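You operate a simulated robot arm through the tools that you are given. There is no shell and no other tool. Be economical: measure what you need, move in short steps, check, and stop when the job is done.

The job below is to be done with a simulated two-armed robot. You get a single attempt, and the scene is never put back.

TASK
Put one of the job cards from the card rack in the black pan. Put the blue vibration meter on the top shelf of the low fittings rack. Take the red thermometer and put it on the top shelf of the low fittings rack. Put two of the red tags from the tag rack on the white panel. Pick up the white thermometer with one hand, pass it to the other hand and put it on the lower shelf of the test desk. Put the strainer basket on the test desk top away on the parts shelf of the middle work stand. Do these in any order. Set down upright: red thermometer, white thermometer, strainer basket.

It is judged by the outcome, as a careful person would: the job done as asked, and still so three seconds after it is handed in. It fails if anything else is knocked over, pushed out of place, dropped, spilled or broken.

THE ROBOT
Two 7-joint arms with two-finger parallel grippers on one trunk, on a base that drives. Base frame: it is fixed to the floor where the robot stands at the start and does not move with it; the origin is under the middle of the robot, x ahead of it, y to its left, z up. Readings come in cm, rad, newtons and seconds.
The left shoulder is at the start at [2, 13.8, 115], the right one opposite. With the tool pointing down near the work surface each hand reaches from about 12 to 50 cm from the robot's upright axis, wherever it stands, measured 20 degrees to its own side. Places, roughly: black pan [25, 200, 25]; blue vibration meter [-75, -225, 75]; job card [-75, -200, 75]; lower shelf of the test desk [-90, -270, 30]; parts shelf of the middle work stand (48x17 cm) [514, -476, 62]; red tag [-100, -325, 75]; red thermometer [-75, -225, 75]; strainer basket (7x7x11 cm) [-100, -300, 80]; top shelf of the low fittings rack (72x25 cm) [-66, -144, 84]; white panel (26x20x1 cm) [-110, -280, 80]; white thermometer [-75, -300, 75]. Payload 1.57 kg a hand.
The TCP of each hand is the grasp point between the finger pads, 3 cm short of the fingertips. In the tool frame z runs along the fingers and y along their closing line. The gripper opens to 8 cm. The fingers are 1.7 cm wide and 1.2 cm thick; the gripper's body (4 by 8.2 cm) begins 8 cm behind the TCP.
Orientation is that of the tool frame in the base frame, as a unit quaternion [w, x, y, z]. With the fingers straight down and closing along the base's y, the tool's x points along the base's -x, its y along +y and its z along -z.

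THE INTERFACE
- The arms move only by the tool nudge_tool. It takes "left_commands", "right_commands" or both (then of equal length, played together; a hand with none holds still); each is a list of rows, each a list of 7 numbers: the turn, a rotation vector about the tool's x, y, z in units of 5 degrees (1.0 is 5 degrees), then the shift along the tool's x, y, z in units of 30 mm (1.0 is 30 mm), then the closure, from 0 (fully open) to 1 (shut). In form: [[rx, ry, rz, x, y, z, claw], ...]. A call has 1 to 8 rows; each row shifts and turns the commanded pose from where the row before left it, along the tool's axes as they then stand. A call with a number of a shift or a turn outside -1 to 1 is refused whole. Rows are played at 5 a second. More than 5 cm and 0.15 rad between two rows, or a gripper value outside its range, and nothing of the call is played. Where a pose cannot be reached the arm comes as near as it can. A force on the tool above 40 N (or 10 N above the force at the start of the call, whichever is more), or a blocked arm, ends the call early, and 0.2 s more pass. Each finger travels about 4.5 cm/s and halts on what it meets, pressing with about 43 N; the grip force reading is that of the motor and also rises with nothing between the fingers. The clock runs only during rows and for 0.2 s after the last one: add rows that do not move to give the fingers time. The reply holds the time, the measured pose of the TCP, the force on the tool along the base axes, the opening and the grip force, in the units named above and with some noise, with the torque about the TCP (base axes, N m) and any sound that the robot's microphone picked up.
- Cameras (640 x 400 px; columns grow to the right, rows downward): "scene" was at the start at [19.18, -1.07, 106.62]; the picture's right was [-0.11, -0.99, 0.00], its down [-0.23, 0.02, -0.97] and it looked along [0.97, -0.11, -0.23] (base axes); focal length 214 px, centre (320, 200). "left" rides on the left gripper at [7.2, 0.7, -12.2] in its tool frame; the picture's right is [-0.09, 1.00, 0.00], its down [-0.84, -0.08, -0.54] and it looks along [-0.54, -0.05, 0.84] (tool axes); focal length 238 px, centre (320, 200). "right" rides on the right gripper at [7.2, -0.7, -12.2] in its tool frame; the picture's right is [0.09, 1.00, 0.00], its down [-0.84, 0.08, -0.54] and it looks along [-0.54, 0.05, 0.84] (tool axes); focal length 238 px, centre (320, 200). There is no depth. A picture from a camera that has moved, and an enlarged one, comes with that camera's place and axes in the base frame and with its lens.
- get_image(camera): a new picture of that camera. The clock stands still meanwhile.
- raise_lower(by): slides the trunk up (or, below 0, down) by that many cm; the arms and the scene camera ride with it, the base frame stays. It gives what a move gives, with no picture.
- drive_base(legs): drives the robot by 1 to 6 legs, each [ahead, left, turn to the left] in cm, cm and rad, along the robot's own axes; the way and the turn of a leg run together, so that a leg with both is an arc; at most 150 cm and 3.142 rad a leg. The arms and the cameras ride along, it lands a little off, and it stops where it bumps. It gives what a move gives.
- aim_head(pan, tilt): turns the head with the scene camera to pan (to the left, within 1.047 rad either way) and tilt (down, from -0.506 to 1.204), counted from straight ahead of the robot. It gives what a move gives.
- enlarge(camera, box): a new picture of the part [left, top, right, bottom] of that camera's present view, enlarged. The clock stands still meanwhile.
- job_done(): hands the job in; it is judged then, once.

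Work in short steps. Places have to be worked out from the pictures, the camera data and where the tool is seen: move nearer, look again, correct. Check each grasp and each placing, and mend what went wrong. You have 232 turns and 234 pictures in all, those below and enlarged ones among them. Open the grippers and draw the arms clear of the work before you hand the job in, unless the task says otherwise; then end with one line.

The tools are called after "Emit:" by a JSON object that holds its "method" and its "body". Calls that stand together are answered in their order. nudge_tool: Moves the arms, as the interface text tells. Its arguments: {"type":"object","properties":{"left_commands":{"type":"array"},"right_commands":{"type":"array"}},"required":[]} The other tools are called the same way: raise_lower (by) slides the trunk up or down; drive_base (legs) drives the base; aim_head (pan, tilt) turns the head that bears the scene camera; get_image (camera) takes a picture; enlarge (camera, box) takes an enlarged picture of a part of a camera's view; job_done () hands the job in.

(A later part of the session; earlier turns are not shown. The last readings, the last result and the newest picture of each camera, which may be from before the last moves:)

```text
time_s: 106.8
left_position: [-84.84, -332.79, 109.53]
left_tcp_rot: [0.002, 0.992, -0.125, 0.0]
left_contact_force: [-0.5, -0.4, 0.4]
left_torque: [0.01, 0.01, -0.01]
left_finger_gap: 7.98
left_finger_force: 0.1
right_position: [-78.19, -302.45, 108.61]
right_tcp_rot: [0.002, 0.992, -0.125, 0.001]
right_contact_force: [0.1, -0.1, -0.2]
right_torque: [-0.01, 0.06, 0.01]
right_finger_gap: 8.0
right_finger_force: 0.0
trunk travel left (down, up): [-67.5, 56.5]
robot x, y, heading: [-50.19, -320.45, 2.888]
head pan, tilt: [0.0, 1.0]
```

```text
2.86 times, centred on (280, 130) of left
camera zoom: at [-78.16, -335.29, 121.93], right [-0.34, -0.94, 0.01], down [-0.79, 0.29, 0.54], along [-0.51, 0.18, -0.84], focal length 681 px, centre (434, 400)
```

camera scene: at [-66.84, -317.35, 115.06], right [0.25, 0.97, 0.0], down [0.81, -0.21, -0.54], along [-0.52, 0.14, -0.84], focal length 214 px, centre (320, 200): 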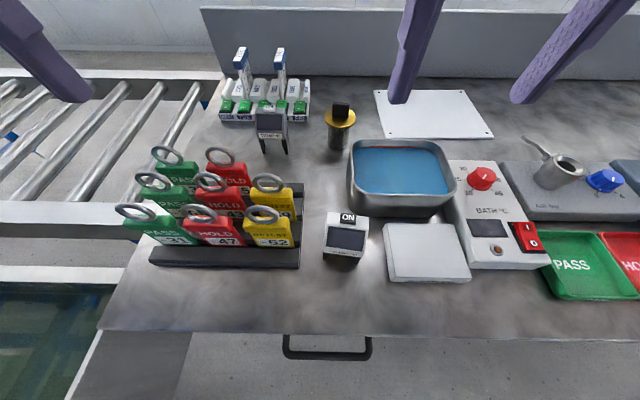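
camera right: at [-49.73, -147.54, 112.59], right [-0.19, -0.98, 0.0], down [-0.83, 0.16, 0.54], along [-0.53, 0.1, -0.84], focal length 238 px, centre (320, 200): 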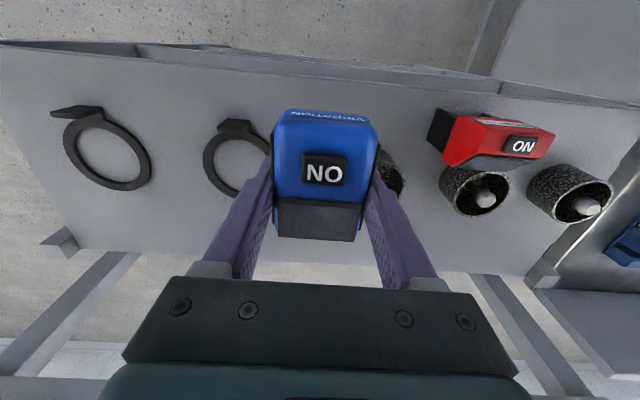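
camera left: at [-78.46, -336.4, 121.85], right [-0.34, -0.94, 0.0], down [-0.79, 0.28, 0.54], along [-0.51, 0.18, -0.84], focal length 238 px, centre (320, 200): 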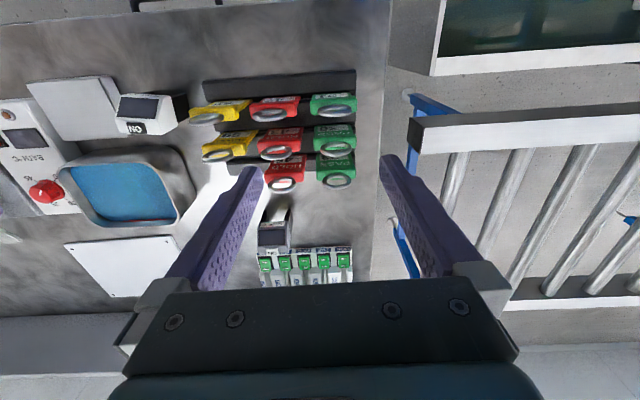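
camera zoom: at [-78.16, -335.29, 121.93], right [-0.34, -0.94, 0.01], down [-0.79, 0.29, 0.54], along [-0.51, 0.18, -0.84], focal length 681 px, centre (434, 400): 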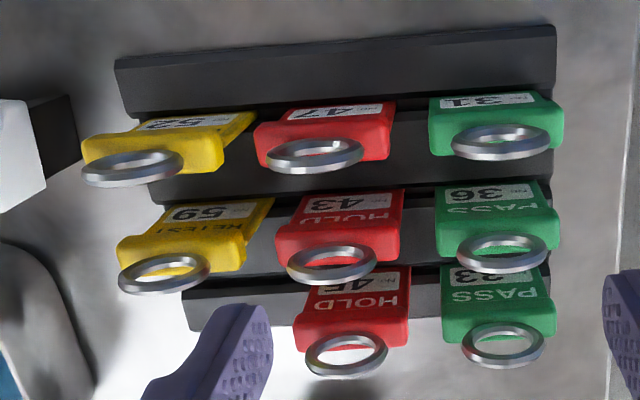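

Tags stand vertically with rings. I'll grip a ring across its diameter with the left hand. First move above the front red tag at z≈101 and look.

Emit:
{"method": "nudge_tool", "body": {"left_commands": [[0, 0, 0, 0, -0.72, 0.7, 0], [0, 0, 0, 0, -0.72, 0.7, 0], [0, 0, 0, 0, 0, 0.7, 0], [0, 0, 0, 0, 0, 0.7, 0], [0, 0, 0, 0, 0, 0, 0]]}}

Emit:
{"method": "get_image", "body": {"camera": "left"}}

Emit:
{"method": "get_image", "body": {"camera": "scene"}}

```text
time_s: 108.0
left_position: [-84.03, -328.78, 101.26]
left_tcp_rot: [0.003, 0.992, -0.125, 0.001]
left_contact_force: [-1.1, 0.1, 0.1]
left_torque: [0.03, -0.01, 0.01]
left_finger_gap: 7.99
left_finger_force: 0.3
right_position: [-78.23, -302.62, 108.64]
right_tcp_rot: [0.002, 0.992, -0.126, 0.002]
right_contact_force: [-0.4, -0.2, 0.4]
right_torque: [-0.02, 0.01, 0.0]
right_finger_gap: 7.99
right_finger_force: 0.0
trunk travel left (down, up): [-67.5, 56.5]
robot x, y, heading: [-50.16, -320.43, 2.883]
head pan, tilt: [0.0, 1.0]
```

```text
173 pictures are left
camera left: at [-77.28, -331.17, 113.59], right [-0.34, -0.94, 0.01], down [-0.79, 0.29, 0.54], along [-0.51, 0.18, -0.84], focal length 238 px, centre (320, 200)
```

left: 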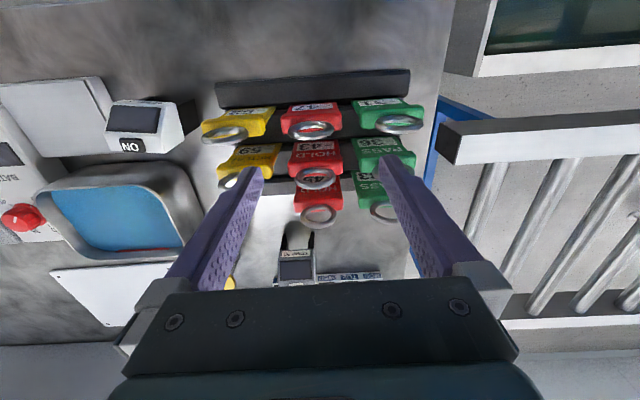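

```text
172 pictures are left
camera scene: at [-66.54, -316.28, 115.04], right [0.25, 0.97, 0.0], down [0.81, -0.21, -0.54], along [-0.52, 0.14, -0.84], focal length 214 px, centre (320, 200)
```

scene: 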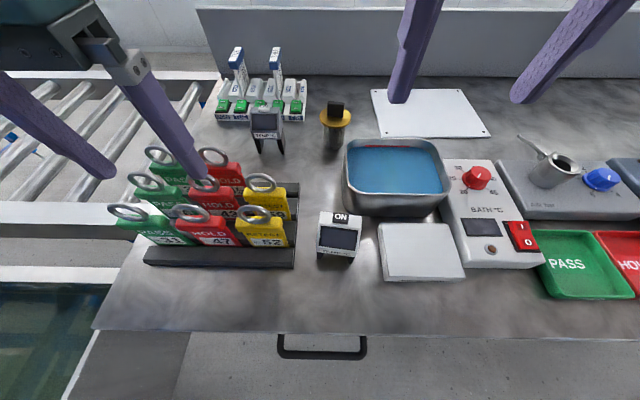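

Ring centre triangulated at (−83.2,−328.3,91.1), Ø≈4.4 cm. I centre on it and descend to TCP z≈92.5 with the gripper slightly closed.

Emit:
{"method": "nudge_tool", "body": {"left_commands": [[0, 0, 0, 0.22, -0.22, 0, 0.1], [0, 0, 0, 0, 0, 0.8, 0.1], [0, 0, 0, 0, 0, 0.8, 0.1], [0, 0, 0, 0, 0, 0, 0.1]]}}

Emit:
{"method": "get_image", "body": {"camera": "left"}}

```text
time_s: 109.0
left_position: [-83.06, -328.22, 96.23]
left_tcp_rot: [0.002, 0.992, -0.125, 0.0]
left_contact_force: [-0.3, 0.1, -0.8]
left_torque: [0.05, -0.03, 0.0]
left_finger_gap: 7.21
left_finger_force: 0.0
right_position: [-78.32, -302.61, 108.68]
right_tcp_rot: [0.003, 0.992, -0.125, 0.002]
right_contact_force: [-0.2, 0.1, -0.2]
right_torque: [0.01, 0.03, 0.03]
right_finger_gap: 8.01
right_finger_force: 0.1
trunk travel left (down, up): [-67.5, 56.5]
robot x, y, heading: [-50.04, -320.59, 2.889]
head pan, tilt: [0.0, 1.0]
```

```text
171 pictures are left
camera left: at [-76.33, -330.58, 108.66], right [-0.34, -0.94, 0.01], down [-0.79, 0.29, 0.54], along [-0.51, 0.18, -0.84], focal length 238 px, centre (320, 200)
```

left: 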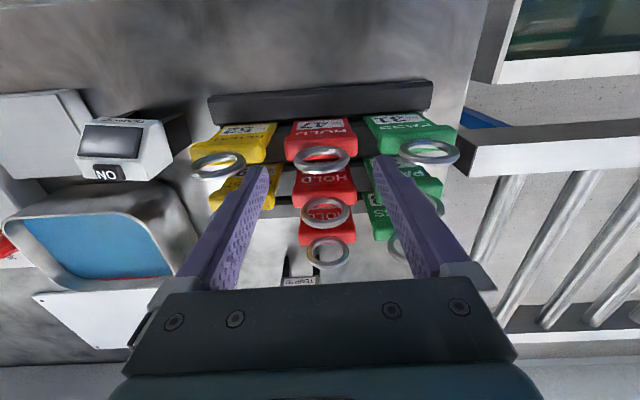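

Well aligned. Descend 3.7 cm and close.

Emit:
{"method": "nudge_tool", "body": {"left_commands": [[0, 0, 0, 0, 0, 0.7, 0.1], [0, 0, 0, 0, 0, 0.5, 0.1], [0, 0, 0, 0, 0, 0, 0.1], [0, 0, 0, 0, 0, 0, 1], [0, 0, 0, 0, 0, 0, 1], [0, 0, 0, 0, 0, 0, 1], [0, 0, 0, 0, 0, 0, 1]]}}

Emit:
{"method": "get_image", "body": {"camera": "left"}}

```text
time_s: 110.6
left_position: [-83.06, -328.18, 92.7]
left_tcp_rot: [0.002, 0.992, -0.125, -0.001]
left_contact_force: [0.3, -0.1, -0.1]
left_torque: [0.0, -0.04, -0.03]
left_finger_gap: 5.87
left_finger_force: 43.3
right_position: [-78.16, -302.57, 108.63]
right_tcp_rot: [0.001, 0.992, -0.125, 0.001]
right_contact_force: [0.0, 0.2, -0.1]
right_torque: [0.02, -0.01, -0.01]
right_finger_gap: 7.99
right_finger_force: 0.0
trunk travel left (down, up): [-67.5, 56.5]
robot x, y, heading: [-49.61, -320.65, 2.882]
head pan, tilt: [0.0, 1.0]
```

```text
170 pictures are left
camera left: at [-76.29, -330.61, 105.11], right [-0.34, -0.94, 0.01], down [-0.79, 0.29, 0.54], along [-0.51, 0.18, -0.84], focal length 238 px, centre (320, 200)
```

left: 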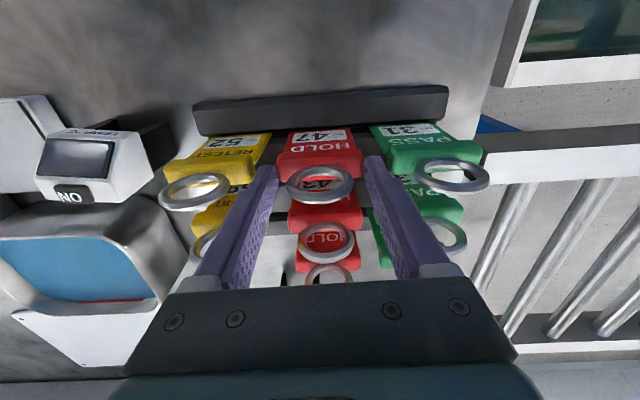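

Gripped at 5.9 cm (head/ring). I lift straight up and look.

Emit:
{"method": "nudge_tool", "body": {"left_commands": [[0, 0, 0, 0, 0, -0.5, 1], [0, 0, 0, 0, 0, -0.7, 1], [0, 0, 0, 0, 0, -0.9, 1], [0, 0, 0, 0, 0, -0.9, 1], [0, 0, 0, 0, 0, -0.9, 1], [0, 0, 0, 0, 0, 0, 1]]}}

Emit:
{"method": "get_image", "body": {"camera": "left"}}

Emit:
{"method": "get_image", "body": {"camera": "scene"}}

```text
time_s: 112.0
left_position: [-83.01, -328.27, 104.46]
left_tcp_rot: [0.003, 0.992, -0.125, -0.001]
left_contact_force: [0.3, 0.0, -1.4]
left_torque: [0.04, -0.02, -0.01]
left_finger_gap: 5.88
left_finger_force: 43.2
right_position: [-78.17, -302.67, 108.58]
right_tcp_rot: [0.002, 0.992, -0.125, 0.001]
right_contact_force: [0.8, 0.1, -0.7]
right_torque: [-0.02, -0.02, -0.03]
right_finger_gap: 8.01
right_finger_force: 0.0
trunk travel left (down, up): [-67.5, 56.5]
robot x, y, heading: [-49.86, -320.78, 2.885]
head pan, tilt: [0.0, 1.0]
```

```text
169 pictures are left
camera left: at [-76.32, -330.71, 116.79], right [-0.34, -0.94, 0.01], down [-0.79, 0.29, 0.54], along [-0.51, 0.18, -0.84], focal length 238 px, centre (320, 200)
```

left: 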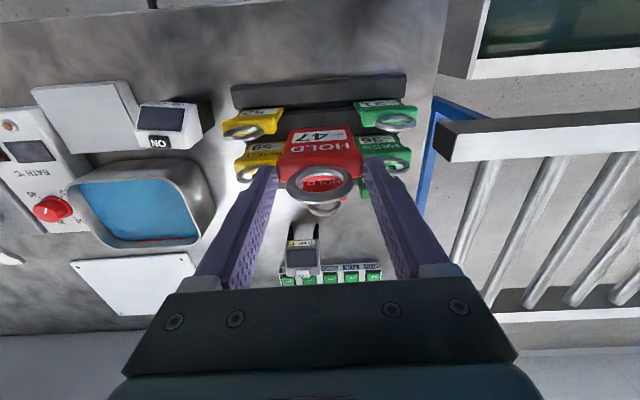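

```text
168 pictures are left
camera scene: at [-66.54, -316.28, 115.04], right [0.25, 0.97, 0.0], down [0.81, -0.21, -0.54], along [-0.52, 0.14, -0.84], focal length 214 px, centre (320, 200)
```

scene: 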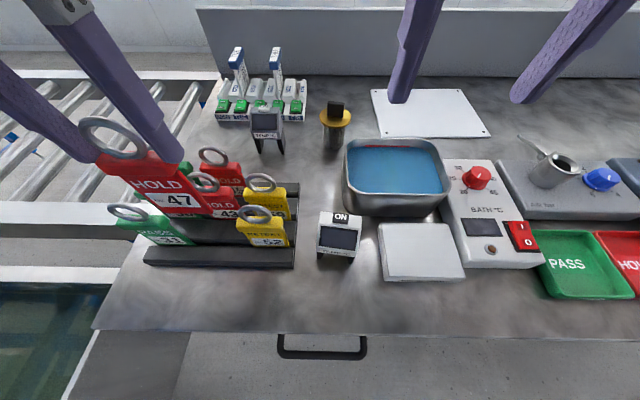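

Tag held by its head sides (bottom ~11 cm below TCP). I raise it a bit more and drive to the panel: 40 cm right, then 10 cm ahead.

Emit:
{"method": "nudge_tool", "body": {"left_commands": [[0, 0, 0, 0, 0, -0.9, 1], [0, 0, 0, 0, 0, -0.9, 1], [0, 0, 0, 0, 0, -0.9, 1], [0, 0, 0, 0, 0, 0, 1]]}}

Emit:
{"method": "drive_base", "body": {"legs": [[0, -41, 0], [9, 0, 0]]}}

Emit:
{"method": "aim_head", "body": {"pan": 0.0, "tilt": 0.7}}

Emit:
{"method": "get_image", "body": {"camera": "scene"}}

```text
time_s: 113.0
left_position: [-82.98, -328.23, 112.54]
left_tcp_rot: [0.003, 0.992, -0.126, 0.0]
left_contact_force: [-0.5, 0.8, 0.3]
left_torque: [-0.04, -0.01, 0.01]
left_finger_gap: 5.88
left_finger_force: 43.2
right_position: [-78.12, -302.61, 108.68]
right_tcp_rot: [0.002, 0.992, -0.125, 0.002]
right_contact_force: [0.2, -0.7, -0.5]
right_torque: [0.01, 0.01, -0.03]
right_finger_gap: 8.01
right_finger_force: 0.0
trunk travel left (down, up): [-67.5, 56.5]
robot x, y, heading: [-50.09, -320.76, 2.881]
head pan, tilt: [0.0, 1.0]
```

```text
time_s: 116.2
left_position: [-81.18, -286.62, 112.48]
left_tcp_rot: [0.003, 0.992, -0.128, -0.001]
left_contact_force: [0.2, -0.5, -0.6]
left_torque: [-0.01, -0.01, 0.0]
left_finger_gap: 5.86
left_finger_force: 43.2
right_position: [-76.16, -260.84, 108.67]
right_tcp_rot: [0.002, 0.992, -0.128, 0.002]
right_contact_force: [0.3, 0.1, 0.8]
right_torque: [-0.01, 0.05, -0.02]
right_finger_gap: 7.98
right_finger_force: 0.0
trunk travel left (down, up): [-67.5, 56.5]
robot x, y, heading: [-47.97, -278.89, 2.88]
head pan, tilt: [0.0, 1.0]
```

```text
time_s: 117.0
left_position: [-81.15, -286.65, 112.61]
left_tcp_rot: [0.002, 0.992, -0.127, -0.001]
left_contact_force: [-0.3, 0.4, -0.2]
left_torque: [0.0, 0.0, 0.0]
left_finger_gap: 5.85
left_finger_force: 43.0
right_position: [-76.21, -260.97, 108.71]
right_tcp_rot: [0.002, 0.992, -0.129, 0.001]
right_contact_force: [-0.2, -0.7, -0.4]
right_torque: [0.0, 0.03, -0.02]
right_finger_gap: 8.02
right_finger_force: 0.1
trunk travel left (down, up): [-67.5, 56.5]
robot x, y, heading: [-48.26, -278.92, 2.884]
head pan, tilt: [0.0, 0.7]
```

```text
167 pictures are left
camera scene: at [-66.05, -274.35, 117.37], right [0.26, 0.97, 0.0], down [0.62, -0.17, -0.76], along [-0.74, 0.2, -0.64], focal length 214 px, centre (320, 200)
```

scene: 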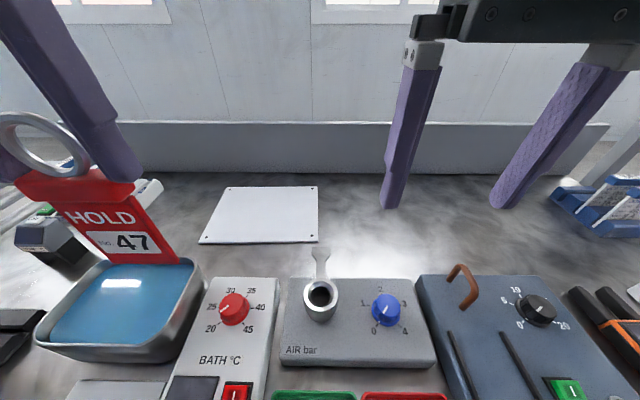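

Panel spans 0–26 cm left, 47.7–67.8 cm ahead. I tilt the left tool forward ~50° to extend reach and lay the tag in.

Emit:
{"method": "nudge_tool", "body": {"left_commands": [[0, -1, 0, 0, 0.1, 0, 1], [0, -1, 0, 0, 0.1, 0, 1], [0, -1, 0, 0, 0.1, 0, 1], [0, -1, 0, 0, 0.1, 0, 1], [0, -1, 0, 0, 0.1, 0, 1], [0, -1, 0, 0, 0.1, 0, 1], [0, -1, 0, 0, 0.1, 0, 1], [0, -1, 0, 0, 0.1, 0, 1]]}}

Emit:
{"method": "nudge_tool", "body": {"left_commands": [[0, -1, 0, 0, 0, 0, 1], [0, -1, 0, 0, 0, 0, 1], [0, 0, 0, -0.64, 0, 0.77, 1], [0, 0, 0, -0.64, 0, 0.77, 1], [0, 0, 0, -0.64, 0, 0.77, 1], [0, 0, 0, 0, 0, 0, 1]]}}

Emit:
{"method": "get_image", "body": {"camera": "scene"}}

```text
time_s: 118.8
left_position: [-86.13, -287.04, 112.5]
left_tcp_rot: [-0.042, 0.932, -0.121, -0.339]
left_contact_force: [0.8, -0.1, -1.5]
left_torque: [-0.01, 0.02, 0.02]
left_finger_gap: 5.87
left_finger_force: 43.2
left hand out of reach, approached as far as the arm can: row 6, 7, 8
right_position: [-76.15, -261.0, 108.65]
right_tcp_rot: [0.002, 0.992, -0.128, 0.001]
right_contact_force: [0.7, -0.1, 0.0]
right_torque: [-0.01, -0.04, -0.03]
right_finger_gap: 8.0
right_finger_force: 0.1
trunk travel left (down, up): [-67.5, 56.5]
robot x, y, heading: [-48.2, -279.35, 2.879]
head pan, tilt: [0.0, 0.7]
```

```text
time_s: 120.2
left_position: [-96.78, -283.9, 112.12]
left_tcp_rot: [-0.052, 0.899, -0.118, -0.419]
left_contact_force: [0.0, 0.5, -0.3]
left_torque: [0.02, -0.01, 0.0]
left_finger_gap: 5.88
left_finger_force: 43.0
left hand out of reach, approached as far as the arm can: row 1, 2
right_position: [-76.12, -260.94, 108.66]
right_tcp_rot: [0.002, 0.992, -0.128, 0.001]
right_contact_force: [0.5, 0.0, -0.3]
right_torque: [0.0, 0.02, -0.02]
right_finger_gap: 8.02
right_finger_force: 0.0
trunk travel left (down, up): [-67.5, 56.5]
robot x, y, heading: [-48.25, -279.39, 2.882]
head pan, tilt: [0.0, 0.7]
```

```text
166 pictures are left
camera scene: at [-66.05, -274.35, 117.38], right [0.26, 0.97, 0.0], down [0.62, -0.17, -0.76], along [-0.74, 0.2, -0.64], focal length 214 px, centre (320, 200)
```

scene: 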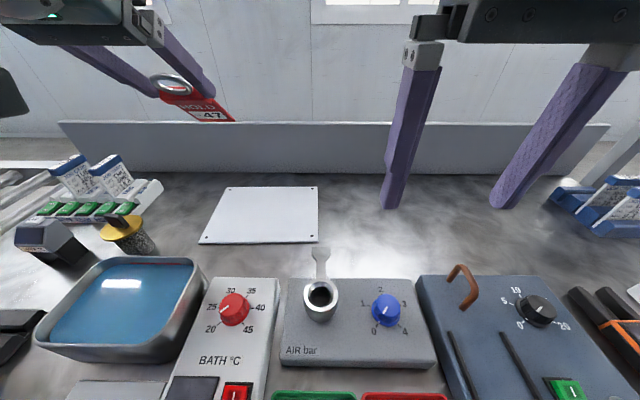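

Tilt is 50°. I now move down and forward toward the panel (7 of 8 steps), then check.

Emit:
{"method": "nudge_tool", "body": {"left_commands": [[0, 0, 0, 0.6, 0.07, 0.79, 1], [0, 0, 0, 0.6, 0.07, 0.79, 1], [0, 0, 0, 0.6, 0.07, 0.79, 1], [0, 0, 0, 0.6, 0.07, 0.79, 1], [0, 0, 0, 0.6, 0.07, 0.79, 1], [0, 0, 0, 0.6, 0.07, 0.79, 1], [0, 0, 0, 0, 0, 0, 1]]}}

Emit:
{"method": "get_image", "body": {"camera": "scene"}}

Emit:
{"method": "get_image", "body": {"camera": "left"}}

```text
time_s: 121.8
left_position: [-100.93, -284.19, 94.67]
left_tcp_rot: [-0.052, 0.898, -0.117, -0.42]
left_contact_force: [0.3, 0.0, -0.8]
left_torque: [0.02, 0.01, 0.01]
left_finger_gap: 5.88
left_finger_force: 42.9
right_position: [-76.21, -261.06, 108.7]
right_tcp_rot: [0.002, 0.992, -0.128, 0.002]
right_contact_force: [-0.2, -0.2, 0.4]
right_torque: [0.01, 0.0, 0.01]
right_finger_gap: 7.99
right_finger_force: 0.1
trunk travel left (down, up): [-67.5, 56.5]
robot x, y, heading: [-48.06, -279.27, 2.881]
head pan, tilt: [0.0, 0.7]
```

```text
165 pictures are left
camera scene: at [-66.05, -274.35, 117.38], right [0.26, 0.97, 0.0], down [0.62, -0.17, -0.76], along [-0.74, 0.2, -0.64], focal length 214 px, centre (320, 200)
```

scene: 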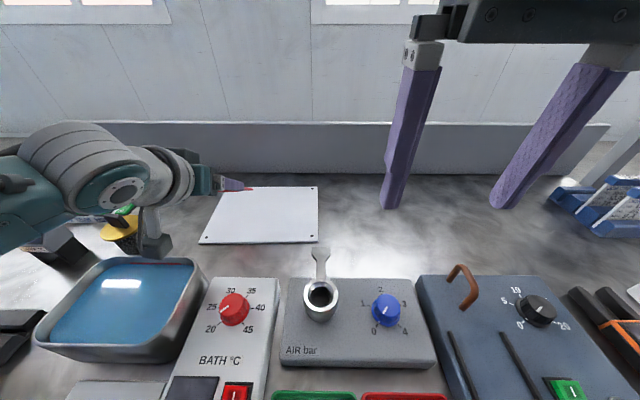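

```text
164 pictures are left
camera left: at [-87.62, -288.54, 97.1], right [-0.31, -0.95, 0.08], down [-0.1, 0.11, 0.99], along [-0.95, 0.3, -0.13], focal length 238 px, centre (320, 200)
```

left: 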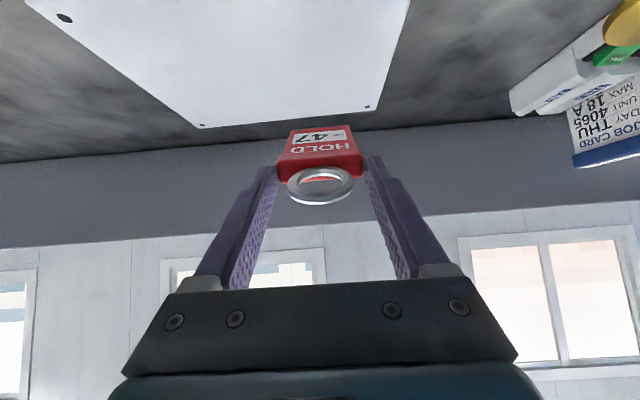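

The wrist camera bracket would come near the bath rim, so I shift 6.5 cm right (panel is 0–26 wide), then lower.

Emit:
{"method": "nudge_tool", "body": {"left_commands": [[0, 0, 0, 0, -0.72, 0, 1], [0, 0, 0, 0, -0.72, 0, 1], [0, 0, 0, 0, -0.72, 0, 1], [0, 0, 0, 0.5, 0, 0.6, 1], [0, 0, 0, 0.4, 0, 0.5, 1], [0, 0, 0, 0, 0, 0, 1]]}}

Emit:
{"method": "get_image", "body": {"camera": "left"}}

Emit:
{"method": "get_image", "body": {"camera": "scene"}}

```text
time_s: 123.2
left_position: [-99.99, -277.87, 90.42]
left_tcp_rot: [-0.052, 0.899, -0.117, -0.419]
left_contact_force: [0.5, -0.5, -0.3]
left_torque: [0.0, -0.01, 0.02]
left_finger_gap: 5.88
left_finger_force: 42.8
right_position: [-76.17, -261.02, 108.71]
right_tcp_rot: [0.001, 0.992, -0.128, 0.001]
right_contact_force: [-0.3, -0.9, 0.6]
right_torque: [0.01, -0.03, -0.03]
right_finger_gap: 8.03
right_finger_force: 0.0
trunk travel left (down, up): [-67.5, 56.5]
robot x, y, heading: [-48.38, -278.85, 2.88]
head pan, tilt: [0.0, 0.7]
```

```text
163 pictures are left
camera left: at [-86.68, -282.08, 92.96], right [-0.31, -0.95, 0.08], down [-0.1, 0.11, 0.99], along [-0.95, 0.3, -0.13], focal length 238 px, centre (320, 200)
```

left: 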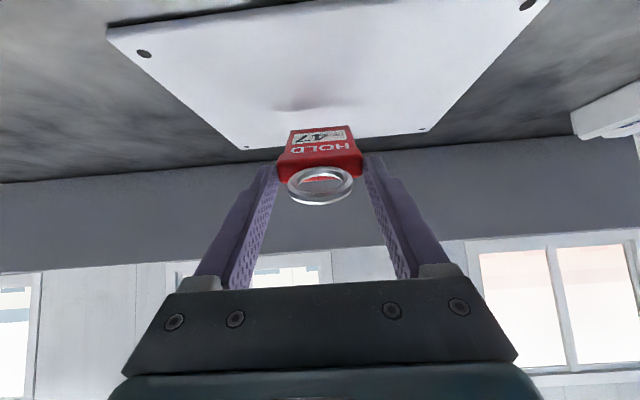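

```text
162 pictures are left
camera scene: at [-66.05, -274.35, 117.38], right [0.26, 0.97, 0.0], down [0.62, -0.17, -0.76], along [-0.74, 0.2, -0.64], focal length 214 px, centre (320, 200)
```

scene: 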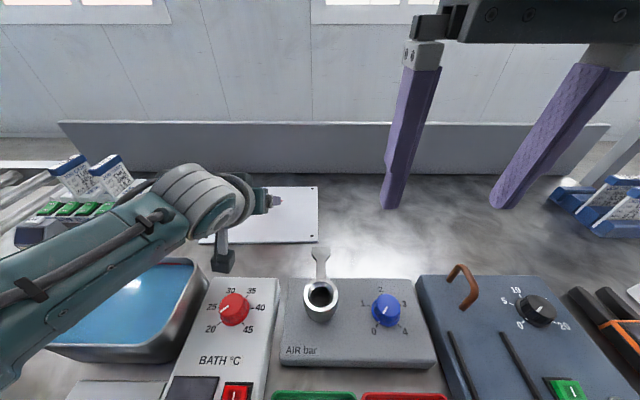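

Its shadow on the panel shows it is near. Lower 2 cm gently.

Emit:
{"method": "nudge_tool", "body": {"left_commands": [[0, 0, 0, 0.2, 0, 0.25, 1], [0, 0, 0, 0.15, 0, 0.2, 1], [0, 0, 0, 0.1, 0, 0.1, 1], [0, 0, 0, 0, 0, 0, 1]]}}

Emit:
{"method": "get_image", "body": {"camera": "left"}}

```text
time_s: 124.2
left_position: [-100.75, -277.52, 88.73]
left_tcp_rot: [-0.053, 0.896, -0.118, -0.424]
left_contact_force: [5.4, -1.4, 20.3]
left_torque: [0.55, 1.39, -0.03]
left_finger_gap: 5.88
left_finger_force: 42.9
right_position: [-76.35, -261.03, 108.77]
right_tcp_rot: [0.002, 0.992, -0.128, 0.001]
right_contact_force: [0.3, -0.6, 0.1]
right_torque: [-0.01, -0.01, 0.02]
right_finger_gap: 8.01
right_finger_force: 0.0
trunk travel left (down, up): [-67.5, 56.5]
robot x, y, heading: [-47.93, -279.42, 2.882]
head pan, tilt: [0.0, 0.7]
```

```text
161 pictures are left
camera left: at [-87.37, -281.89, 91.07], right [-0.31, -0.95, 0.07], down [-0.09, 0.11, 0.99], along [-0.95, 0.3, -0.12], focal length 238 px, centre (320, 200)
```

left: 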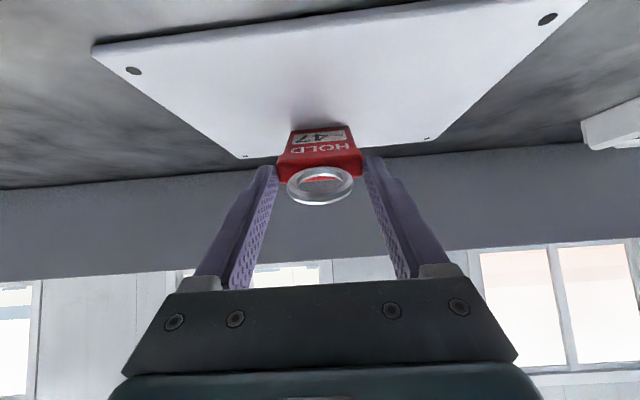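

Tag's bottom touches the panel. I slide it 2 cm further in so it will lie fully on the panel, then check force.

Emit:
{"method": "nudge_tool", "body": {"left_commands": [[0, 0, 0, -0.26, 0, 0.21, 1], [0, 0, 0, -0.21, 0, 0.26, 1], [0, 0, 0, 0, 0, 0, 1]]}}

Emit:
{"method": "get_image", "body": {"camera": "left"}}

```text
time_s: 125.0
left_position: [-102.45, -277.29, 88.57]
left_tcp_rot: [-0.051, 0.899, -0.117, -0.42]
left_contact_force: [1.8, -1.6, 13.6]
left_torque: [0.33, 0.97, 0.03]
left_finger_gap: 5.88
left_finger_force: 43.2
right_position: [-76.32, -260.94, 108.71]
right_tcp_rot: [0.003, 0.992, -0.128, 0.0]
right_contact_force: [0.0, -0.4, 0.1]
right_torque: [-0.05, 0.04, 0.0]
right_finger_gap: 8.0
right_finger_force: 0.1
trunk travel left (down, up): [-67.5, 56.5]
robot x, y, heading: [-48.39, -278.75, 2.879]
head pan, tilt: [0.0, 0.7]
```

```text
160 pictures are left
camera left: at [-89.17, -281.51, 91.1], right [-0.31, -0.95, 0.08], down [-0.1, 0.11, 0.99], along [-0.95, 0.3, -0.12], focal length 238 px, centre (320, 200)
```

left: 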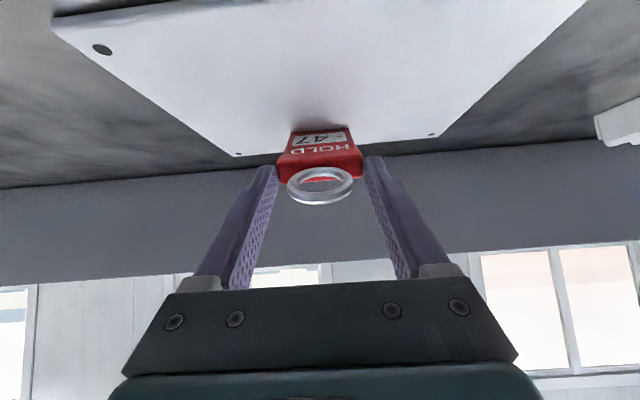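

Release now, opening in small steps.

Emit:
{"method": "nudge_tool", "body": {"left_commands": [[0, 0, 0, 0, 0, 0, 0.24], [0, 0, 0, 0, 0, 0, 0.2], [0, 0, 0, 0, 0, 0, 0.1], [0, 0, 0, 0, 0, 0, 0.1]]}}

Emit:
{"method": "get_image", "body": {"camera": "left"}}

```text
time_s: 126.0
left_position: [-102.3, -277.25, 88.48]
left_tcp_rot: [-0.052, 0.898, -0.118, -0.42]
left_contact_force: [0.3, 0.5, 0.5]
left_torque: [0.0, 0.0, -0.02]
left_finger_gap: 7.19
left_finger_force: 0.0
right_position: [-76.22, -261.06, 108.65]
right_tcp_rot: [0.001, 0.992, -0.129, 0.001]
right_contact_force: [-0.5, -0.2, 0.3]
right_torque: [0.0, 0.0, 0.01]
right_finger_gap: 8.0
right_finger_force: 0.0
trunk travel left (down, up): [-67.5, 56.5]
robot x, y, heading: [-48.24, -279.07, 2.878]
head pan, tilt: [0.0, 0.7]
```

```text
159 pictures are left
camera left: at [-89.02, -281.52, 91.02], right [-0.31, -0.95, 0.08], down [-0.1, 0.11, 0.99], along [-0.95, 0.3, -0.13], focal length 238 px, centre (320, 200)
```

left: 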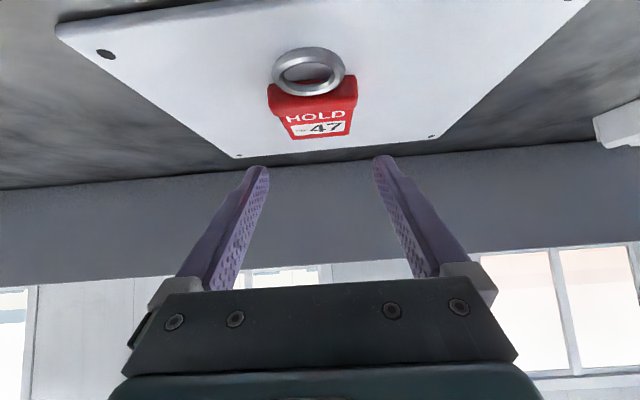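

The tag lies flat on the panel. I raise the hand straight up, then un-tilt it.

Emit:
{"method": "nudge_tool", "body": {"left_commands": [[0, 0, 0, -0.766, 0, -0.643, 0], [0, 0, 0, -0.766, 0, -0.643, 0], [0, 0, 0, -0.766, 0, -0.643, 0], [0, 0, 0, -0.766, 0, -0.643, 0], [0, 0, 0, -0.766, 0, -0.643, 0], [0, 0, 0, -0.766, 0, -0.643, 0], [0, 0, 0, 0.5, 0, -0.7, 0], [0, 0, 0, 0.5, 0, -0.7, 0]]}}

Emit:
{"method": "nudge_tool", "body": {"left_commands": [[0, 1, 0, 0.5, 0, -0.7, 0], [0, 1, 0, 0.5, 0, -0.6, 0], [0, 1, 0, 0.5, 0, -0.6, 0], [0, 1, 0, 0.6, 0, -0.5, 0], [0, 1, 0, 0.6, 0, 0, 0], [0, 1, 0, 0, 0, 0, 0], [0, 1, 0, 0, 0, 0, 0], [0, 1, 0, 0, 0, 0, 0]]}}

Emit:
{"method": "nudge_tool", "body": {"left_commands": [[0, 1, 0, 0, 0, 0, 0], [0, 0.94, 0, 0, 0, 0, 0], [0, 0, 0, 0, 0, 0, 0]]}}

Emit:
{"method": "get_image", "body": {"camera": "scene"}}

```text
time_s: 127.8
left_position: [-97.27, -278.59, 107.05]
left_tcp_rot: [-0.051, 0.898, -0.117, -0.42]
left_contact_force: [-0.2, 0.9, 0.3]
left_torque: [0.02, 0.0, 0.0]
left_finger_gap: 8.0
left_finger_force: 0.1
right_position: [-76.18, -260.97, 108.63]
right_tcp_rot: [0.001, 0.992, -0.128, 0.001]
right_contact_force: [0.4, 0.3, -0.2]
right_torque: [-0.02, -0.02, 0.04]
right_finger_gap: 8.0
right_finger_force: 0.1
trunk travel left (down, up): [-67.5, 56.5]
robot x, y, heading: [-48.18, -279.41, 2.876]
head pan, tilt: [0.0, 0.7]
```

```text
time_s: 129.6
left_position: [-89.63, -282.17, 102.78]
left_tcp_rot: [0.013, 0.989, -0.12, -0.089]
left_contact_force: [-0.8, 0.4, 0.7]
left_torque: [0.01, 0.0, -0.02]
left_finger_gap: 7.99
left_finger_force: 0.0
left hand out of reach, approached as far as the arm can: row 5, 6, 7, 8
right_position: [-76.13, -260.86, 108.67]
right_tcp_rot: [0.003, 0.992, -0.128, 0.001]
right_contact_force: [-0.6, 0.3, -0.3]
right_torque: [-0.03, -0.02, 0.01]
right_finger_gap: 7.99
right_finger_force: 0.1
trunk travel left (down, up): [-67.5, 56.5]
robot x, y, heading: [-47.98, -279.09, 2.886]
head pan, tilt: [0.0, 0.7]
```

```text
time_s: 130.4
left_position: [-90.33, -280.97, 102.07]
left_tcp_rot: [0.008, 0.992, -0.122, -0.005]
left_contact_force: [0.9, 0.4, -0.3]
left_torque: [0.01, -0.03, 0.0]
left_finger_gap: 8.01
left_finger_force: 0.0
left hand out of reach, approached as far as the arm can: row 1, 2
right_position: [-76.14, -261.02, 108.66]
right_tcp_rot: [0.002, 0.992, -0.128, 0.002]
right_contact_force: [1.2, -0.2, 0.0]
right_torque: [-0.01, -0.01, 0.01]
right_finger_gap: 7.98
right_finger_force: 0.0
trunk travel left (down, up): [-67.5, 56.5]
robot x, y, heading: [-48.16, -279.23, 2.88]
head pan, tilt: [0.0, 0.7]
```

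```text
158 pictures are left
camera scene: at [-66.1, -274.29, 117.52], right [0.26, 0.96, 0.0], down [0.61, -0.17, -0.78], along [-0.75, 0.21, -0.63], focal length 214 px, centre (320, 200)
```

scene: 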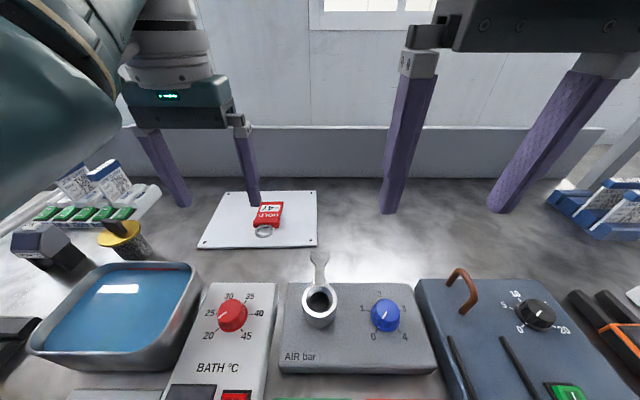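

Tag 1 is flat on the panel. I retract the left hand and drive back to the tag rack.

Emit:
{"method": "nudge_tool", "body": {"left_commands": [[0, 0, 0, 0.9, 0.3, -0.7, 0], [0, 0, 0, 0.9, 0.3, -0.7, 0], [0, 0, 0, 0.9, 0.3, -0.7, 0], [0, 0, 0, 0.6, 0, -0.7, 0], [0, 0, 0, 0, 0, 0, 0]]}}

Emit:
{"method": "drive_base", "body": {"legs": [[-9, 0, 0.004], [0, 40, 0]]}}

Emit:
{"method": "aim_head", "body": {"pan": 0.0, "tilt": 1.0}}

Emit:
{"method": "get_image", "body": {"camera": "left"}}

Emit:
{"method": "get_image", "body": {"camera": "scene"}}

```text
time_s: 131.6
left_position: [-90.72, -284.0, 101.85]
left_tcp_rot: [0.008, 0.992, -0.122, -0.004]
left_contact_force: [0.4, -0.2, -0.8]
left_torque: [0.0, -0.01, 0.02]
left_finger_gap: 8.0
left_finger_force: 0.0
left hand out of reach, approached as far as the arm can: row 1, 2, 3, 4
right_position: [-76.24, -260.99, 108.67]
right_tcp_rot: [0.003, 0.992, -0.128, 0.001]
right_contact_force: [-0.6, -0.6, 0.3]
right_torque: [-0.02, -0.02, 0.0]
right_finger_gap: 8.0
right_finger_force: 0.1
trunk travel left (down, up): [-67.5, 56.5]
robot x, y, heading: [-48.3, -279.2, 2.882]
head pan, tilt: [0.0, 0.7]
```

```text
time_s: 134.8
left_position: [-91.91, -325.18, 101.91]
left_tcp_rot: [0.008, 0.993, -0.117, -0.004]
left_contact_force: [-0.4, 0.9, -0.3]
left_torque: [-0.01, 0.03, 0.01]
left_finger_gap: 7.98
left_finger_force: 0.0
right_position: [-77.82, -302.04, 108.62]
right_tcp_rot: [0.003, 0.993, -0.122, 0.002]
right_contact_force: [-0.1, -0.1, -0.2]
right_torque: [-0.01, 0.0, -0.01]
right_finger_gap: 8.03
right_finger_force: 0.0
trunk travel left (down, up): [-67.5, 56.5]
robot x, y, heading: [-49.55, -319.38, 2.893]
head pan, tilt: [0.0, 0.7]
```

```text
time_s: 135.6
left_position: [-91.9, -325.36, 101.94]
left_tcp_rot: [0.009, 0.993, -0.115, -0.004]
left_contact_force: [-0.2, 0.5, 0.4]
left_torque: [0.02, 0.03, 0.01]
left_finger_gap: 7.99
left_finger_force: 0.1
right_position: [-77.8, -302.02, 108.74]
right_tcp_rot: [0.002, 0.993, -0.122, 0.002]
right_contact_force: [0.1, 0.5, 0.6]
right_torque: [0.01, 0.02, -0.01]
right_finger_gap: 7.99
right_finger_force: 0.1
trunk travel left (down, up): [-67.5, 56.5]
robot x, y, heading: [-49.56, -319.77, 2.893]
head pan, tilt: [0.0, 1.0]
```

```text
157 pictures are left
camera left: at [-85.04, -327.57, 114.23], right [-0.32, -0.95, 0.02], down [-0.79, 0.28, 0.54], along [-0.52, 0.16, -0.84], focal length 238 px, centre (320, 200)
```

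left: 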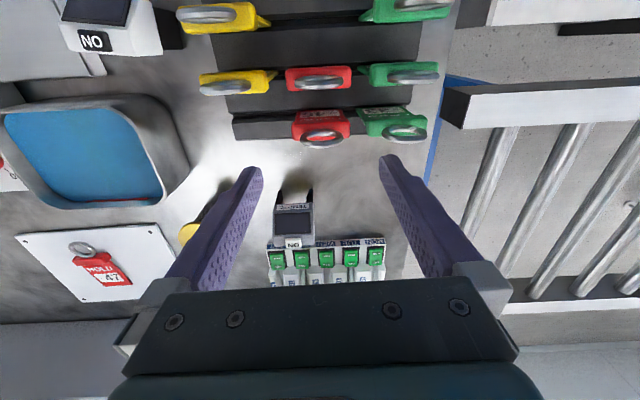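

```text
156 pictures are left
camera scene: at [-66.06, -315.57, 115.12], right [0.26, 0.97, 0.0], down [0.81, -0.22, -0.55], along [-0.53, 0.14, -0.84], focal length 214 px, centre (320, 200)
```

scene: 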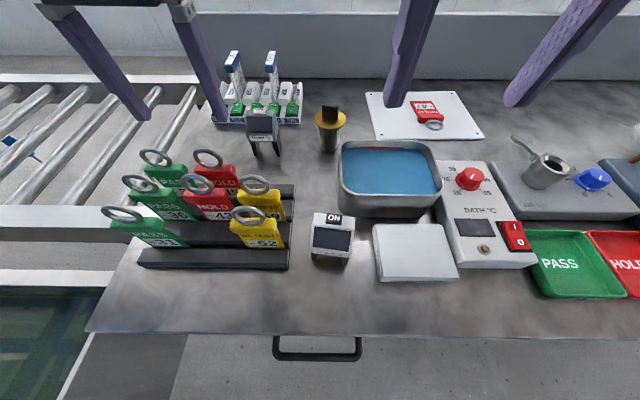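

Ring 2 (middle row) ≈(−87.7,−327.2,91). The left arm had refused to retract; I try shifting it over the ring in small steps.

Emit:
{"method": "nudge_tool", "body": {"left_commands": [[0, 0, 0, 0.5, 0.1, 0, 0.1], [0, 0, 0, 0.5, 0.1, 0, 0.1], [0, 0, 0, 0.5, 0.07, 0, 0.1], [0, 0, 0, 0, 0, 0, 0.1]]}}

Emit:
{"method": "get_image", "body": {"camera": "left"}}

```text
time_s: 136.6
left_position: [-90.41, -328.16, 100.2]
left_tcp_rot: [0.017, 0.994, -0.107, -0.011]
left_contact_force: [0.4, 0.2, -0.3]
left_torque: [0.0, -0.02, 0.02]
left_finger_gap: 7.19
left_finger_force: 0.0
left hand out of reach, approached as far as the arm can: row 1, 2, 3
right_position: [-77.72, -302.06, 108.61]
right_tcp_rot: [0.001, 0.993, -0.122, 0.002]
right_contact_force: [-1.3, -0.4, -0.2]
right_torque: [-0.03, 0.04, -0.03]
right_finger_gap: 8.02
right_finger_force: 0.1
trunk travel left (down, up): [-67.5, 56.5]
robot x, y, heading: [-49.74, -319.91, 2.889]
head pan, tilt: [0.0, 1.0]
```

```text
155 pictures are left
camera left: at [-83.27, -330.1, 112.51], right [-0.3, -0.95, 0.04], down [-0.79, 0.27, 0.55], along [-0.54, 0.14, -0.83], focal length 238 px, centre (320, 200)
```

left: 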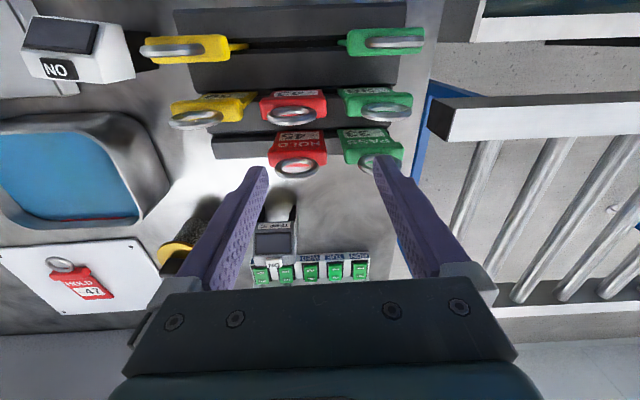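

The arm is in an awkward configuration. I tilt the tool forward 20° and move up to find free motion.

Emit:
{"method": "nudge_tool", "body": {"left_commands": [[0, -1, 0, 0, 0, -0.3, 0.1], [0, -1, 0, 0, 0, -0.3, 0.1], [0, -1, 0, 0, 0, -0.3, 0.1], [0, -1, 0, 0, 0, -0.3, 0.1], [0, 0, 0, -0.34, 0, -0.94, 0], [0, 0, 0, -0.34, 0, -0.94, 0], [0, 0, 0, 0, 0, 0, 0]]}}

Emit:
{"method": "get_image", "body": {"camera": "scene"}}

```text
time_s: 138.2
left_position: [-91.49, -328.67, 106.18]
left_tcp_rot: [0.012, 0.977, -0.11, -0.182]
left_contact_force: [-0.3, 0.1, 0.1]
left_torque: [-0.02, 0.0, -0.05]
left_finger_gap: 7.98
left_finger_force: 0.1
left hand out of reach, approached as far as the arm can: row 5, 6
right_position: [-77.76, -302.0, 108.64]
right_tcp_rot: [0.002, 0.993, -0.122, 0.001]
right_contact_force: [0.0, -0.4, 0.2]
right_torque: [-0.01, 0.0, 0.0]
right_finger_gap: 7.99
right_finger_force: 0.1
trunk travel left (down, up): [-67.5, 56.5]
robot x, y, heading: [-49.33, -319.62, 2.889]
head pan, tilt: [0.0, 1.0]
```

```text
154 pictures are left
camera scene: at [-66.01, -315.68, 115.04], right [0.25, 0.97, 0.0], down [0.82, -0.21, -0.54], along [-0.52, 0.13, -0.84], focal length 214 px, centre (320, 200)
```

scene: 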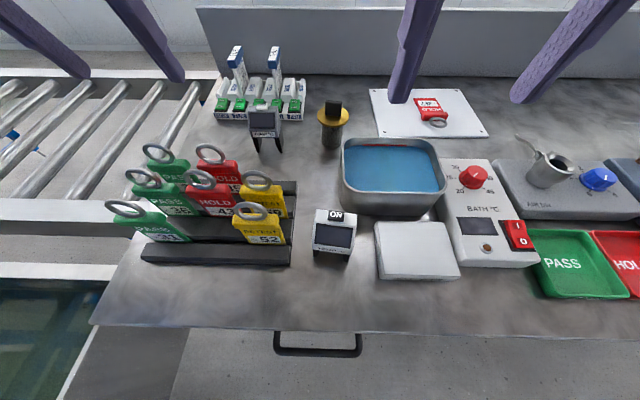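

I look at the left arm's configuration.

Emit:
{"method": "aim_head", "body": {"pan": 0.6, "tilt": 0.3}}

Emit:
{"method": "get_image", "body": {"camera": "scene"}}

Emit:
{"method": "get_image", "body": {"camera": "right"}}

```text
time_s: 139.2
left_position: [-91.57, -328.65, 106.15]
left_tcp_rot: [0.011, 0.978, -0.107, -0.181]
left_contact_force: [-0.1, 0.4, -0.3]
left_torque: [0.02, 0.0, 0.0]
left_finger_gap: 7.99
left_finger_force: 0.0
right_position: [-77.76, -302.0, 108.67]
right_tcp_rot: [0.002, 0.993, -0.121, 0.001]
right_contact_force: [-0.2, 0.4, -0.1]
right_torque: [-0.04, -0.01, 0.04]
right_finger_gap: 7.98
right_finger_force: 0.1
trunk travel left (down, up): [-67.5, 56.5]
robot x, y, heading: [-49.56, -319.57, 2.894]
head pan, tilt: [0.6, 0.3]
```

```text
153 pictures are left
camera scene: at [-68.03, -320.6, 120.98], right [-0.34, 0.94, 0.0], down [0.28, 0.1, -0.95], along [-0.9, -0.33, -0.3], focal length 214 px, centre (320, 200)
```

scene: 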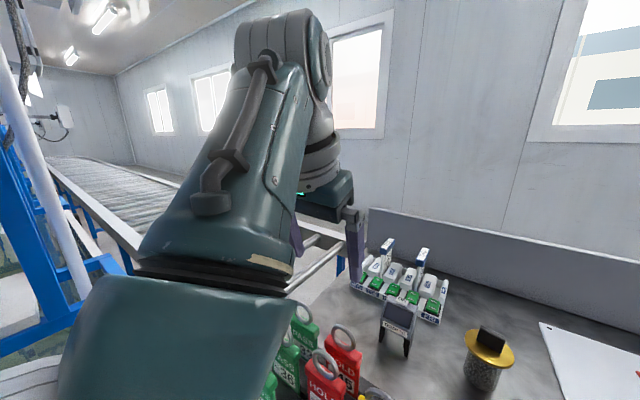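

```text
152 pictures are left
camera right: at [-70.73, -303.07, 120.98], right [-0.15, -0.99, 0.0], down [-0.83, 0.13, 0.54], along [-0.53, 0.08, -0.84], focal length 238 px, centre (320, 200)
```

right: 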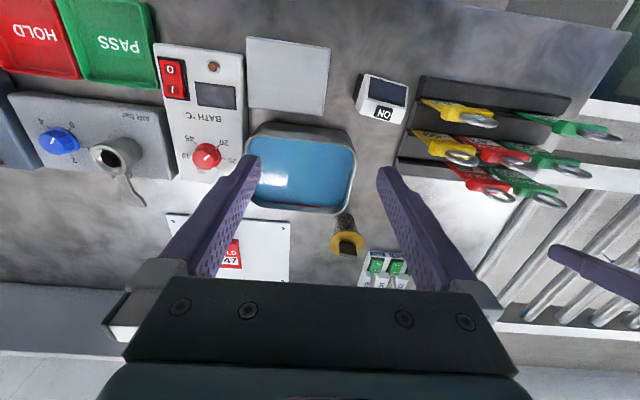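

The arm is elbow-low; retreat is limited, but the base can do the shifting. I straighten the tool again (reverse of the last move), then move the base back 2.4 and right 1.6 cm.

Emit:
{"method": "nudge_tool", "body": {"left_commands": [[0, 1, 0, 0, 0, 0.3, 0.1], [0, 1, 0, 0, 0, 0.3, 0.1], [0, 1, 0, 0, 0, 0.3, 0.1], [0, 1, 0, 0, 0, 0.3, 0.1], [0, 0, 0, 0, 0, 0, 0.1]], "right_commands": [[0, 0, 0, 0, 0, -0.9, 0], [0, 0, 0, 0, 0, -0.9, 0], [0, 0, 0, 0.3, 0, -0.9, 0], [0, 0, 0, 0.3, 0, 0, 0], [0, 0, 0, 0, 0, 0, 0]]}}

Emit:
{"method": "aim_head", "body": {"pan": 0.0, "tilt": 1.0}}

Emit:
{"method": "get_image", "body": {"camera": "left"}}

```text
time_s: 140.4
left_position: [-92.26, -327.27, 102.01]
left_tcp_rot: [0.013, 0.994, -0.111, 0.0]
left_contact_force: [0.1, 0.1, 0.2]
left_torque: [0.02, 0.01, -0.01]
left_finger_gap: 7.19
left_finger_force: 0.0
left hand out of reach, approached as far as the arm can: row 1
right_position: [-76.04, -302.47, 116.67]
right_tcp_rot: [0.001, 0.993, -0.121, 0.002]
right_contact_force: [0.8, 0.2, 0.9]
right_torque: [-0.02, -0.03, 0.01]
right_finger_gap: 8.0
right_finger_force: 0.1
trunk travel left (down, up): [-67.5, 56.5]
robot x, y, heading: [-49.36, -319.69, 2.891]
head pan, tilt: [0.6, 0.3]
```

```text
time_s: 141.5
left_position: [-92.34, -327.23, 102.38]
left_tcp_rot: [0.013, 0.994, -0.111, -0.005]
left_contact_force: [0.1, -0.6, -0.3]
left_torque: [0.01, -0.03, 0.03]
left_finger_gap: 7.2
left_finger_force: 0.2
right_position: [-76.05, -302.33, 116.7]
right_tcp_rot: [0.002, 0.993, -0.122, 0.001]
right_contact_force: [0.1, -0.7, 0.4]
right_torque: [0.0, 0.03, 0.02]
right_finger_gap: 7.95
right_finger_force: 0.1
trunk travel left (down, up): [-67.5, 56.5]
robot x, y, heading: [-49.78, -319.81, 2.889]
head pan, tilt: [0.0, 1.0]
```

```text
151 pictures are left
camera left: at [-85.37, -329.27, 114.64], right [-0.31, -0.95, 0.03], down [-0.79, 0.27, 0.55], along [-0.53, 0.15, -0.84], focal length 238 px, centre (320, 200)
```

left: 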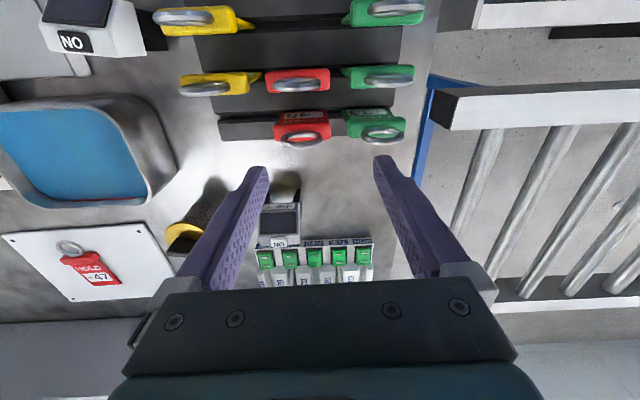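

The back-row red tag's ring (−92.2,−325.9) is almost under the hand; I take that one. Shift 1.3 cm right and descend 5 cm.

Emit:
{"method": "nudge_tool", "body": {"left_commands": [[0, 0, 0, 0, -0.42, 0, 0.1], [0, 0, 0, 0, 0, 0.8, 0.1], [0, 0, 0, 0, 0, 0.8, 0.1], [0, 0, 0, 0, 0, 0, 0.1]]}}

Emit:
{"method": "get_image", "body": {"camera": "left"}}

```text
time_s: 142.5
left_position: [-91.86, -325.73, 97.33]
left_tcp_rot: [0.012, 0.993, -0.115, -0.003]
left_contact_force: [-0.4, -0.1, -0.3]
left_torque: [0.01, 0.03, -0.01]
left_finger_gap: 7.21
left_finger_force: 0.0
right_position: [-76.09, -302.51, 116.67]
right_tcp_rot: [0.001, 0.993, -0.122, 0.001]
right_contact_force: [0.0, 0.5, -0.5]
right_torque: [-0.02, -0.03, 0.02]
right_finger_gap: 8.01
right_finger_force: 0.0
trunk travel left (down, up): [-67.5, 56.5]
robot x, y, heading: [-49.88, -319.78, 2.893]
head pan, tilt: [0.0, 1.0]
```

```text
150 pictures are left
camera left: at [-84.93, -327.84, 109.68], right [-0.32, -0.95, 0.02], down [-0.79, 0.28, 0.54], along [-0.52, 0.15, -0.84], focal length 238 px, centre (320, 200)
```

left: 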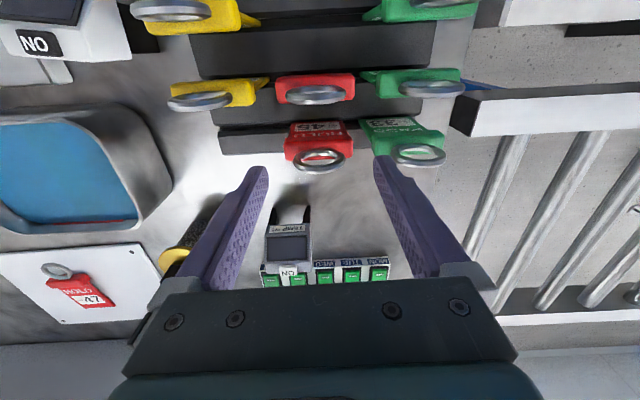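

Aligned. Descend 4.7 cm and close.

Emit:
{"method": "nudge_tool", "body": {"left_commands": [[0, 0, 0, 0, 0.05, 0.8, 0.1], [0, 0, 0, 0, 0, 0.75, 0.1], [0, 0, 0, 0, 0, 0, 0.1], [0, 0, 0, 0, 0, 0, 1], [0, 0, 0, 0, 0, 0, 1], [0, 0, 0, 0, 0, 0, 1], [0, 0, 0, 0, 0, 0, 1]]}}

Emit:
{"method": "get_image", "body": {"camera": "left"}}

```text
time_s: 144.1
left_position: [-91.87, -325.65, 92.68]
left_tcp_rot: [0.008, 0.993, -0.117, -0.003]
left_contact_force: [0.1, 0.1, 0.5]
left_torque: [-0.02, 0.02, 0.01]
left_finger_gap: 5.85
left_finger_force: 42.8
right_position: [-76.05, -302.38, 116.75]
right_tcp_rot: [0.002, 0.993, -0.121, 0.001]
right_contact_force: [0.0, -0.5, 0.7]
right_torque: [-0.02, 0.01, -0.04]
right_finger_gap: 7.98
right_finger_force: 0.1
trunk travel left (down, up): [-67.5, 56.5]
robot x, y, heading: [-49.54, -319.72, 2.892]
head pan, tilt: [0.0, 1.0]
```

```text
149 pictures are left
camera left: at [-85.06, -327.85, 105.04], right [-0.32, -0.95, 0.02], down [-0.79, 0.28, 0.55], along [-0.52, 0.16, -0.84], focal length 238 px, centre (320, 200)
```

left: 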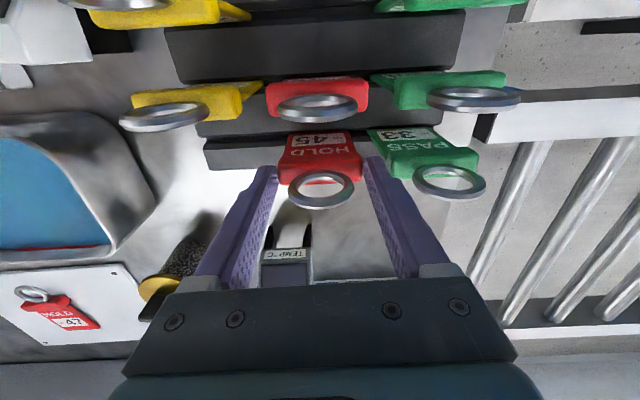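

Gripped (5.85). I lift by raising the trunk 18 cm.

Emit:
{"method": "raise_lower", "body": {"by": 18}}

Emit:
{"method": "get_image", "body": {"camera": "scene"}}

```text
time_s: 146.1
left_position: [-91.93, -325.68, 110.61]
left_tcp_rot: [0.009, 0.993, -0.118, -0.004]
left_contact_force: [-0.3, 0.1, -1.0]
left_torque: [0.01, 0.0, 0.04]
left_finger_gap: 5.86
left_finger_force: 42.9
right_position: [-75.98, -302.46, 134.72]
right_tcp_rot: [0.002, 0.993, -0.122, 0.001]
right_contact_force: [-0.2, -0.1, 0.0]
right_torque: [0.06, -0.02, 0.01]
right_finger_gap: 8.0
right_finger_force: 0.0
trunk travel left (down, up): [-85.5, 38.5]
robot x, y, heading: [-49.34, -320.11, 2.889]
head pan, tilt: [0.0, 1.0]
```

```text
148 pictures are left
camera scene: at [-66.01, -315.68, 133.04], right [0.25, 0.97, 0.0], down [0.82, -0.21, -0.54], along [-0.52, 0.13, -0.84], focal length 214 px, centre (320, 200)
```

scene: 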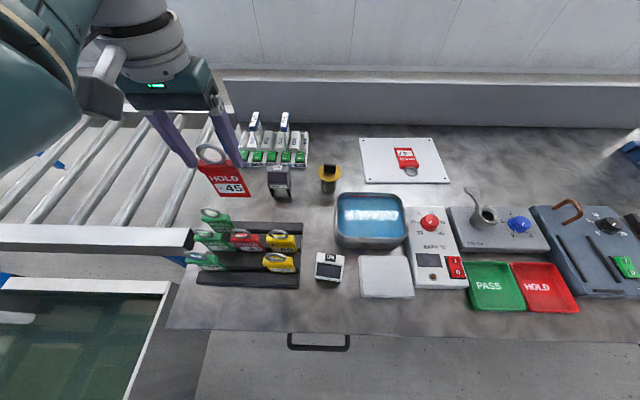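

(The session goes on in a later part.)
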